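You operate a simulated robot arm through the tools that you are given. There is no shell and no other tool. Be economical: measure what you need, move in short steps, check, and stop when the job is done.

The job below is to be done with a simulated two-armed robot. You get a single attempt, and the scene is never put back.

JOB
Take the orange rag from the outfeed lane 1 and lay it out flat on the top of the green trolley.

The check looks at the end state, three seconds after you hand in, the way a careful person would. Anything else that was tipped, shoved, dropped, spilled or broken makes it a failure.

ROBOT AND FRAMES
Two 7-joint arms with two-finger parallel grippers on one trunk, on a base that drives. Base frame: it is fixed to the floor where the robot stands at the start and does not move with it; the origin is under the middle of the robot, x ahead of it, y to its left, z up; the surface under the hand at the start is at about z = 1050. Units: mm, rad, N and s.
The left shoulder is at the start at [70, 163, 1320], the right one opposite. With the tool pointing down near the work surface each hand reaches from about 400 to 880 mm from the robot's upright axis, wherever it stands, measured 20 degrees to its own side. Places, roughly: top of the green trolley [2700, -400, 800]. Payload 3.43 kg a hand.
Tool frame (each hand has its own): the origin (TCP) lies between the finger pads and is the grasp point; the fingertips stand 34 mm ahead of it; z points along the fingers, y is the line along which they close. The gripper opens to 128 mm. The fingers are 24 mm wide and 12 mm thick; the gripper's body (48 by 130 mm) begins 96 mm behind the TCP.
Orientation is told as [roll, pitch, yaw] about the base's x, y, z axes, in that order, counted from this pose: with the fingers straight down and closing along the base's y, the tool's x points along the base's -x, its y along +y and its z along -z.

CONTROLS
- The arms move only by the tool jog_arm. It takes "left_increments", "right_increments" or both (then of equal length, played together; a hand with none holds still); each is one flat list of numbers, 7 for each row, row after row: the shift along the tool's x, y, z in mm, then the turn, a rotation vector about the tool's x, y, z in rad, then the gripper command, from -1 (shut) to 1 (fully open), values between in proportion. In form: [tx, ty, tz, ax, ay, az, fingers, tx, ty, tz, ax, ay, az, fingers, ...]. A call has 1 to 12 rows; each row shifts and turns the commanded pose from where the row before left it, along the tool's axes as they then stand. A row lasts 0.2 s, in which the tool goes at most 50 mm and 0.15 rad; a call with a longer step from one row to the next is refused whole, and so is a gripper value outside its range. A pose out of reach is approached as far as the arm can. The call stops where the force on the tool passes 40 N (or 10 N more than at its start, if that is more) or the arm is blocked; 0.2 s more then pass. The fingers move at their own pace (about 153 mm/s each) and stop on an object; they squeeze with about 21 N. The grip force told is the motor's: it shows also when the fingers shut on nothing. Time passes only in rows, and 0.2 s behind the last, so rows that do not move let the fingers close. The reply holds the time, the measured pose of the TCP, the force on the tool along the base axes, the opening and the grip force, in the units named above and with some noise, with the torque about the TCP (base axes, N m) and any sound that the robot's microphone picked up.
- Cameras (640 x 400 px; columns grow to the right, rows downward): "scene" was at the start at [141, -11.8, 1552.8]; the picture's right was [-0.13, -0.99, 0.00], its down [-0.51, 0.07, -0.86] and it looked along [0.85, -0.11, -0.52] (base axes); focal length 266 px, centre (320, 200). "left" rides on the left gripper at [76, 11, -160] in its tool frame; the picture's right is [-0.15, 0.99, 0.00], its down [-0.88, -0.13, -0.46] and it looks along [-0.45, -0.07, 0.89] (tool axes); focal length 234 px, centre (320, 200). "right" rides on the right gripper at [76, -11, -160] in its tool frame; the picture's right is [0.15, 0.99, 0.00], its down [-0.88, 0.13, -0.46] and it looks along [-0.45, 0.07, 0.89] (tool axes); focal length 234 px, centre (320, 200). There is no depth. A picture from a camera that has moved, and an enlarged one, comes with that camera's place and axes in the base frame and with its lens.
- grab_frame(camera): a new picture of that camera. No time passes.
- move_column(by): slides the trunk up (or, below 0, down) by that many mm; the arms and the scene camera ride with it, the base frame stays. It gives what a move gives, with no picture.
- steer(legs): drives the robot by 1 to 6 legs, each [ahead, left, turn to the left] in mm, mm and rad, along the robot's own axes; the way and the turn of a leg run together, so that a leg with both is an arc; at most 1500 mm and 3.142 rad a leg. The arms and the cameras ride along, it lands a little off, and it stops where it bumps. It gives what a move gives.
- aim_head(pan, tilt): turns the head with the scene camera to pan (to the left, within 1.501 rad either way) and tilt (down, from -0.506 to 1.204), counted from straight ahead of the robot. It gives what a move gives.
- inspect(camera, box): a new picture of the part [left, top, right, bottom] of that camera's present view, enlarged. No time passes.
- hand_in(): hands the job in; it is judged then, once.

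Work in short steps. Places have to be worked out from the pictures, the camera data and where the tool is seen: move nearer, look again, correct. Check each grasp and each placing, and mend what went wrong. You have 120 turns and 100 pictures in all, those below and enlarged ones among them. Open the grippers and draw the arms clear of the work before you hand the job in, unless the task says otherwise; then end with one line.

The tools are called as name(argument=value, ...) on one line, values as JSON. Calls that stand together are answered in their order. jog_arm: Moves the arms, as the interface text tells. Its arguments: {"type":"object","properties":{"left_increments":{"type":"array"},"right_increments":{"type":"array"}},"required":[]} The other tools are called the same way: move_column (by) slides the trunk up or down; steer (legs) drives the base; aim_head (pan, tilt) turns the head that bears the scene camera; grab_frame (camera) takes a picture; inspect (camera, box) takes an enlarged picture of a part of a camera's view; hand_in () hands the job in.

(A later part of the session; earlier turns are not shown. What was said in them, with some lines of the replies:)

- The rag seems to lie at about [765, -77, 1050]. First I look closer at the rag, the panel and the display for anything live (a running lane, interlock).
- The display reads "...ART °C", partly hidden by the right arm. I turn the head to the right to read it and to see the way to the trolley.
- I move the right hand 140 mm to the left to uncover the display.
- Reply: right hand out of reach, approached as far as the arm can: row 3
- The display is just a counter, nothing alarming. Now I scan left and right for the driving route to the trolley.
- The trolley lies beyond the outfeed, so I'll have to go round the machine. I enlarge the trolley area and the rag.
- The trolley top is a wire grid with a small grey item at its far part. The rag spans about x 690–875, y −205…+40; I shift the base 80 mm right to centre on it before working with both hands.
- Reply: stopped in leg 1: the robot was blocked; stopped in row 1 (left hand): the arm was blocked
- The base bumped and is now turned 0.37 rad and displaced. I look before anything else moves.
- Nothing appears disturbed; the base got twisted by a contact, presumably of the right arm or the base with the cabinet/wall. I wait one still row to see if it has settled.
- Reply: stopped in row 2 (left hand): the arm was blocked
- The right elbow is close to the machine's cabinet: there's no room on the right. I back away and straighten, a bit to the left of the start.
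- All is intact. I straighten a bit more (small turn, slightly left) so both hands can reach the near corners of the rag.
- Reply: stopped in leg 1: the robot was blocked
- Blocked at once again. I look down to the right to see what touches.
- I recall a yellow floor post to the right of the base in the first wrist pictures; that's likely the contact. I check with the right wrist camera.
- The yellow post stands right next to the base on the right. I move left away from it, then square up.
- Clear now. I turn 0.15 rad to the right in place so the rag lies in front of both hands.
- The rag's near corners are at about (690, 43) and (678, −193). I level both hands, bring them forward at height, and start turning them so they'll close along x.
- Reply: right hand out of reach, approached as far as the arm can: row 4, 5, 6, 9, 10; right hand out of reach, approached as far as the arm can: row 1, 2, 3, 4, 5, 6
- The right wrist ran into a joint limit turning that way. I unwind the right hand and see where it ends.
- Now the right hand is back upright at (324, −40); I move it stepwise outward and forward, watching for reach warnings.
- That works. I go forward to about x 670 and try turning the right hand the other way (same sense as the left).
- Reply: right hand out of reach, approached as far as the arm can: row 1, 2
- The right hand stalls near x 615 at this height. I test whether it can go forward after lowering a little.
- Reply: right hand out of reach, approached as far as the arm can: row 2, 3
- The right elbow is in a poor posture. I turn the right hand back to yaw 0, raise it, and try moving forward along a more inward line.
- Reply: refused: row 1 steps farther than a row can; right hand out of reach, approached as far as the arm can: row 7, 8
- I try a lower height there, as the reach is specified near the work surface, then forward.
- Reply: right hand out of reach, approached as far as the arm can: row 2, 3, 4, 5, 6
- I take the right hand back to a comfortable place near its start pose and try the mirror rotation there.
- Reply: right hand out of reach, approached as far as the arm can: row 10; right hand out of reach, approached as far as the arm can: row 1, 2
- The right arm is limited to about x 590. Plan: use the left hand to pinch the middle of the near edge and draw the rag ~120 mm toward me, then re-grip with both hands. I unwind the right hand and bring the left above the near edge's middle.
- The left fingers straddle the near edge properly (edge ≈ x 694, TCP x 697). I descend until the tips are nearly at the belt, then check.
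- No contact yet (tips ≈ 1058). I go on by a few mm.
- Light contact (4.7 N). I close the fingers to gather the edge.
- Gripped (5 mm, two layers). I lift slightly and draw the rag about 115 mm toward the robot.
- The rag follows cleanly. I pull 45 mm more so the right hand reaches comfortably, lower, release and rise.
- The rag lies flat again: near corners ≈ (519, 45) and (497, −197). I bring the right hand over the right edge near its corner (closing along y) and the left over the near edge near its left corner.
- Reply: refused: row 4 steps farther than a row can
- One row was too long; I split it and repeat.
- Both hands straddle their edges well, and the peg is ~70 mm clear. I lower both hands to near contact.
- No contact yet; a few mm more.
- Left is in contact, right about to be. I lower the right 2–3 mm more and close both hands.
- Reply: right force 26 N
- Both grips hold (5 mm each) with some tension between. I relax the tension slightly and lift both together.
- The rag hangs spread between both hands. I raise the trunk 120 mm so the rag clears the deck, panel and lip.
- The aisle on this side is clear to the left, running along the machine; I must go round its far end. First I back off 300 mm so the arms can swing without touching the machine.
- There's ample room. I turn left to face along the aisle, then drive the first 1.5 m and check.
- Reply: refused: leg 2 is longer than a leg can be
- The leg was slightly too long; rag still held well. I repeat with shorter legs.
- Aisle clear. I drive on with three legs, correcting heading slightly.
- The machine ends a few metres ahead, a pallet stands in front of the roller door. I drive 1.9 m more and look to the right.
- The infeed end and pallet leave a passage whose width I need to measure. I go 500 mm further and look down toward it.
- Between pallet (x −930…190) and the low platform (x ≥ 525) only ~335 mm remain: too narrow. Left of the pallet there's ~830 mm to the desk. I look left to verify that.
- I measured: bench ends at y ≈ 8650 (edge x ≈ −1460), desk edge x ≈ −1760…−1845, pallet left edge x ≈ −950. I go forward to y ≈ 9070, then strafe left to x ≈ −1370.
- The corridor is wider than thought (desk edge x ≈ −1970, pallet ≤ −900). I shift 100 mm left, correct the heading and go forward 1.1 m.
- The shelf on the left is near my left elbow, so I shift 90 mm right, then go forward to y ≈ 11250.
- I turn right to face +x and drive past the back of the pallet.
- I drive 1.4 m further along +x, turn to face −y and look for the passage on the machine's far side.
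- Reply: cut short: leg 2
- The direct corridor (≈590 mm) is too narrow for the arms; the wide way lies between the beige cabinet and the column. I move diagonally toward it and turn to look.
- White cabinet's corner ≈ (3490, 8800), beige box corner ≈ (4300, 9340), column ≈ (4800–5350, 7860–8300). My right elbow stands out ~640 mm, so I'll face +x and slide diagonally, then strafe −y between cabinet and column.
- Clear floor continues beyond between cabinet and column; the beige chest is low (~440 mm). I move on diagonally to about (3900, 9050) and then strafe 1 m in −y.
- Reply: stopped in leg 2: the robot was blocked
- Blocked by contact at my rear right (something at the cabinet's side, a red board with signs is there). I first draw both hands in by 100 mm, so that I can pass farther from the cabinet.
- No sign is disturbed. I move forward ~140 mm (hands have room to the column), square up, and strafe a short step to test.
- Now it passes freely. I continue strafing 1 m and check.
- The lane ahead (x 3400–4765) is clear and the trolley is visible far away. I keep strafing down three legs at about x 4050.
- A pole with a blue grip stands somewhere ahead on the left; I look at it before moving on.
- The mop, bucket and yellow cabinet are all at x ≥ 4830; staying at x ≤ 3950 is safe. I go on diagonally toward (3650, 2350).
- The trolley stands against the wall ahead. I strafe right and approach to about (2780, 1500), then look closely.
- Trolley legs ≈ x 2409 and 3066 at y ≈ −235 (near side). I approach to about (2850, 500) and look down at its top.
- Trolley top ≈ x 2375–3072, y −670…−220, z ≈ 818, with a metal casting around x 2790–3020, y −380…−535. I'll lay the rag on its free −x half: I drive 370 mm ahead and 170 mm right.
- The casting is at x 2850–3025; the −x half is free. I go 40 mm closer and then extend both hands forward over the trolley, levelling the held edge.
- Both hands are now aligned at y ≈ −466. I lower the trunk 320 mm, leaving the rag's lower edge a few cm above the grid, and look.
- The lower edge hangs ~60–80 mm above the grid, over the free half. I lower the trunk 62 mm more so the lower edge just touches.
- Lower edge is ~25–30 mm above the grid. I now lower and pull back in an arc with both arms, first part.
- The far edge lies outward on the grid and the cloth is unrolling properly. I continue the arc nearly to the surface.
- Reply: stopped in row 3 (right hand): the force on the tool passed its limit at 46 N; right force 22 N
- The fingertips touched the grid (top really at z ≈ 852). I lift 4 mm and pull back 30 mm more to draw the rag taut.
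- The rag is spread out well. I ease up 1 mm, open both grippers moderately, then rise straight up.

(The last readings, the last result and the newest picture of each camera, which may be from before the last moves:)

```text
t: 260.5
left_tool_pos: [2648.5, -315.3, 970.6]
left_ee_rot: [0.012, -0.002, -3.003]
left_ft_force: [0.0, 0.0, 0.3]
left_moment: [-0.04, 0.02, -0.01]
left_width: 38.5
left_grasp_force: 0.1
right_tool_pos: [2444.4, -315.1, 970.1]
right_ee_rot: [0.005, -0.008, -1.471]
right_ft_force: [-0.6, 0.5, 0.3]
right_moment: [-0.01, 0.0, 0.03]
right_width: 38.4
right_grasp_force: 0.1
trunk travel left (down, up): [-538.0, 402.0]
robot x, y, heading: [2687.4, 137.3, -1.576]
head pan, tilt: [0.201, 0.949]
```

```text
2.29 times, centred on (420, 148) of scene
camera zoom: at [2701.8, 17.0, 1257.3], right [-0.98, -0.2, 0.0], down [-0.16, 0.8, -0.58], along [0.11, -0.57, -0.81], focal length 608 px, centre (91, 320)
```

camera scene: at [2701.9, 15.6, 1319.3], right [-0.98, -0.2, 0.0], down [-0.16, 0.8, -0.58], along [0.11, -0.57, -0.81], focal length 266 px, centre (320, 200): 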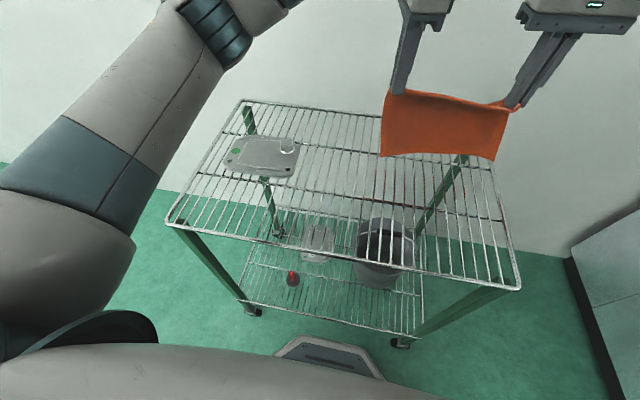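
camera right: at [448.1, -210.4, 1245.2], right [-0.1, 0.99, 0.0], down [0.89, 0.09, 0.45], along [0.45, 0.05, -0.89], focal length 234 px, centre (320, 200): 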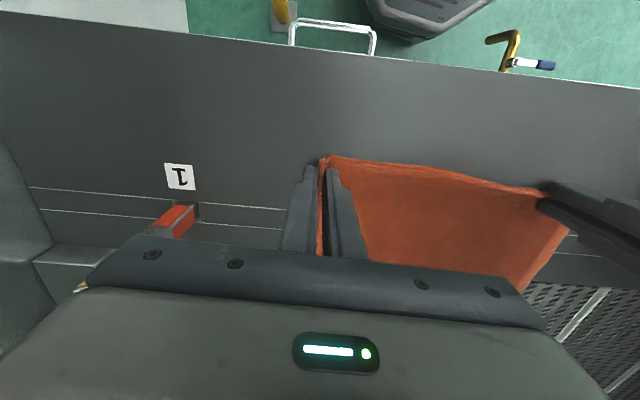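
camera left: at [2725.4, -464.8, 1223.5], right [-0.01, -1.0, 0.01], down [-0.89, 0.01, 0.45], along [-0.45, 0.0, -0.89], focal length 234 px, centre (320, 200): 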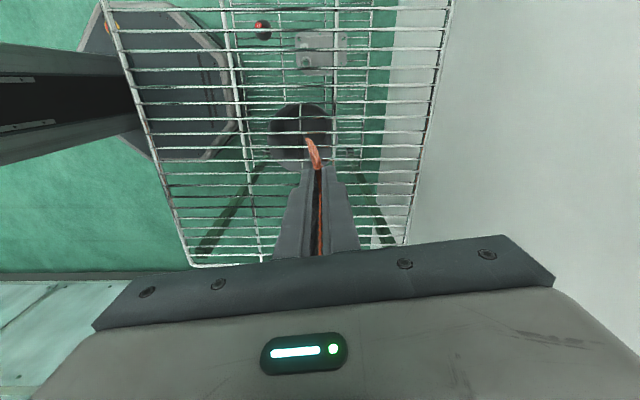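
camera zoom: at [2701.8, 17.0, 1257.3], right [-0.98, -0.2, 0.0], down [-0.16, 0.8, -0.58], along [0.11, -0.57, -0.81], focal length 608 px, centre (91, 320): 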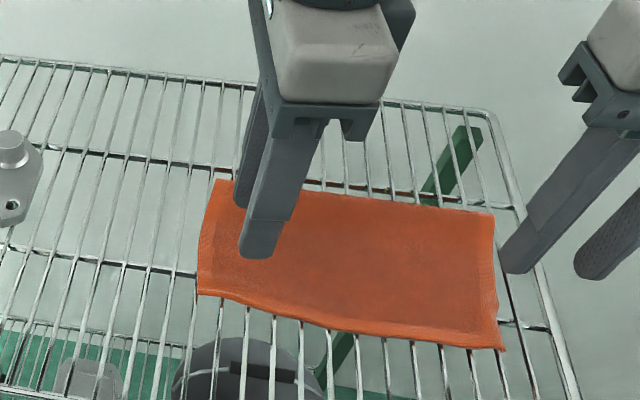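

The rag lies flat and free. I raise the trunk 250 mm, back away 500 mm and check the final state.

move_column(by=250)

steer(legs=[[-500, 0, 0]])

aim_head(pan=0.0, tilt=0.8)

grab_frame(camera="scene")

```text
t: 263.1
left_tool_pos: [2647.5, -316.1, 1218.0]
left_ee_rot: [0.011, -0.004, -2.999]
left_ft_force: [0.6, 0.0, 0.0]
left_moment: [-0.02, -0.02, -0.02]
left_width: 38.6
left_grasp_force: 0.0
right_tool_pos: [2444.4, -315.8, 1218.8]
right_ee_rot: [0.008, -0.007, -1.47]
right_ft_force: [0.3, -0.3, 0.3]
right_moment: [0.0, 0.02, 0.0]
right_width: 38.3
right_grasp_force: 0.1
trunk travel left (down, up): [-788.0, 152.0]
robot x, y, heading: [2686.1, 138.2, -1.574]
head pan, tilt: [0.201, 0.949]
```

```text
t: 266.0
left_tool_pos: [2649.7, 181.9, 1218.9]
left_ee_rot: [0.008, -0.005, -3.004]
left_ft_force: [-0.2, 0.6, -0.2]
left_moment: [-0.03, 0.04, 0.01]
left_width: 38.5
left_grasp_force: 0.0
right_tool_pos: [2445.9, 180.0, 1217.3]
right_ee_rot: [0.008, -0.007, -1.471]
right_ft_force: [0.3, -0.5, 0.0]
right_moment: [0.0, 0.02, 0.0]
right_width: 38.4
right_grasp_force: 0.2
trunk travel left (down, up): [-788.0, 152.0]
robot x, y, heading: [2685.9, 638.2, -1.582]
head pan, tilt: [0.201, 0.949]
```

```text
t: 266.7
left_tool_pos: [2648.9, 183.2, 1218.8]
left_ee_rot: [0.009, -0.003, -3.003]
left_ft_force: [-0.1, -1.0, -0.5]
left_moment: [-0.02, -0.01, 0.01]
left_width: 38.3
left_grasp_force: 0.0
right_tool_pos: [2445.3, 181.7, 1217.8]
right_ee_rot: [0.004, -0.009, -1.471]
right_ft_force: [0.7, 0.3, 0.6]
right_moment: [-0.02, 0.01, -0.02]
right_width: 38.6
right_grasp_force: 0.2
trunk travel left (down, up): [-788.0, 152.0]
robot x, y, heading: [2687.2, 634.8, -1.575]
head pan, tilt: [0.0, 0.799]
```

```text
17 pictures are left
camera scene: at [2688.9, 503.9, 1518.8], right [-1.0, 0.0, 0.0], down [0.0, 0.72, -0.7], along [0.0, -0.7, -0.72], focal length 266 px, centre (320, 200)
```

scene: 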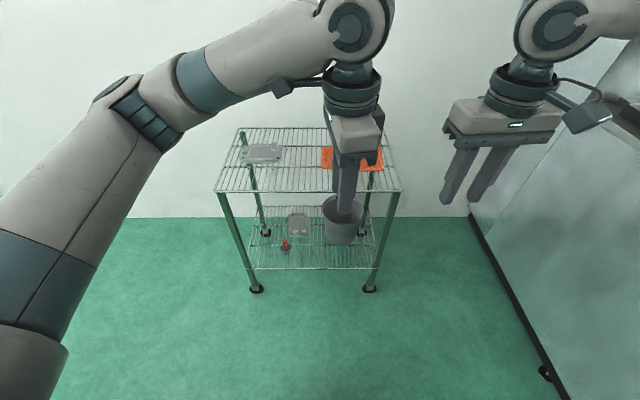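

The trolley is in place with everything on it. I open the grippers fully and take one enlarged look at the rag.

jog_arm(left_increments=[0, 0, -30, 0, 0, 0, 1, 0, 0, -30, 0, 0, 0, 1, 0, 0, -30, 0, 0, 0, 1], right_increments=[0, 0, 0, 0, 0, 0, 1, 0, 0, 0, 0, 0, 0, 1, 0, 0, 0, 0, 0, 0, 1])

steer(legs=[[0, 250, 0]])

inspect(camera="scene", box=[240, 100, 480, 250])

```text
t: 267.5
left_tool_pos: [2651.4, 185.4, 1309.9]
left_ee_rot: [0.01, -0.004, -3.003]
left_ft_force: [0.7, -0.5, -0.7]
left_moment: [-0.02, 0.01, -0.02]
left_width: 128.1
left_grasp_force: 0.1
right_tool_pos: [2445.9, 181.4, 1218.4]
right_ee_rot: [0.004, -0.009, -1.472]
right_ft_force: [0.2, 0.1, 0.2]
right_moment: [0.0, 0.0, -0.01]
right_width: 127.9
right_grasp_force: 0.0
trunk travel left (down, up): [-788.0, 152.0]
robot x, y, heading: [2687.3, 637.6, -1.576]
head pan, tilt: [0.0, 0.799]
```

```text
t: 269.3
left_tool_pos: [2896.7, 183.4, 1309.2]
left_ee_rot: [0.011, -0.003, -3.003]
left_ft_force: [0.3, 0.4, 0.2]
left_moment: [0.01, -0.02, -0.02]
left_width: 128.0
left_grasp_force: 0.1
right_tool_pos: [2692.2, 179.9, 1217.1]
right_ee_rot: [0.009, -0.006, -1.472]
right_ft_force: [-0.1, -0.1, 0.4]
right_moment: [0.01, -0.04, -0.03]
right_width: 128.0
right_grasp_force: 0.1
trunk travel left (down, up): [-788.0, 152.0]
robot x, y, heading: [2936.4, 632.5, -1.576]
head pan, tilt: [0.0, 0.799]
```

```text
2.67 times, centred on (360, 175) of scene
camera zoom: at [2934.2, 502.4, 1518.7], right [-1.0, 0.0, 0.0], down [0.0, 0.72, -0.7], along [0.0, -0.7, -0.72], focal length 710 px, centre (213, 267)
```

zoom: 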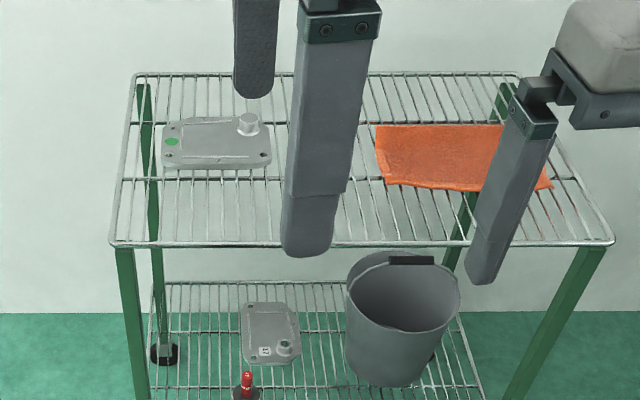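

The rag lies flat and fully on the trolley top, nothing else there has moved, and the grippers are open and clear. I hand in.

hand_in()

```text
The job is handed in.
```

The orange rag is off outfeed lane 1 and lies flat on the top of the green trolley. I saw nothing else moved or tipped, though the base bumped at least two obstacles along the way. I didn't go back to look at the outfeed after that.
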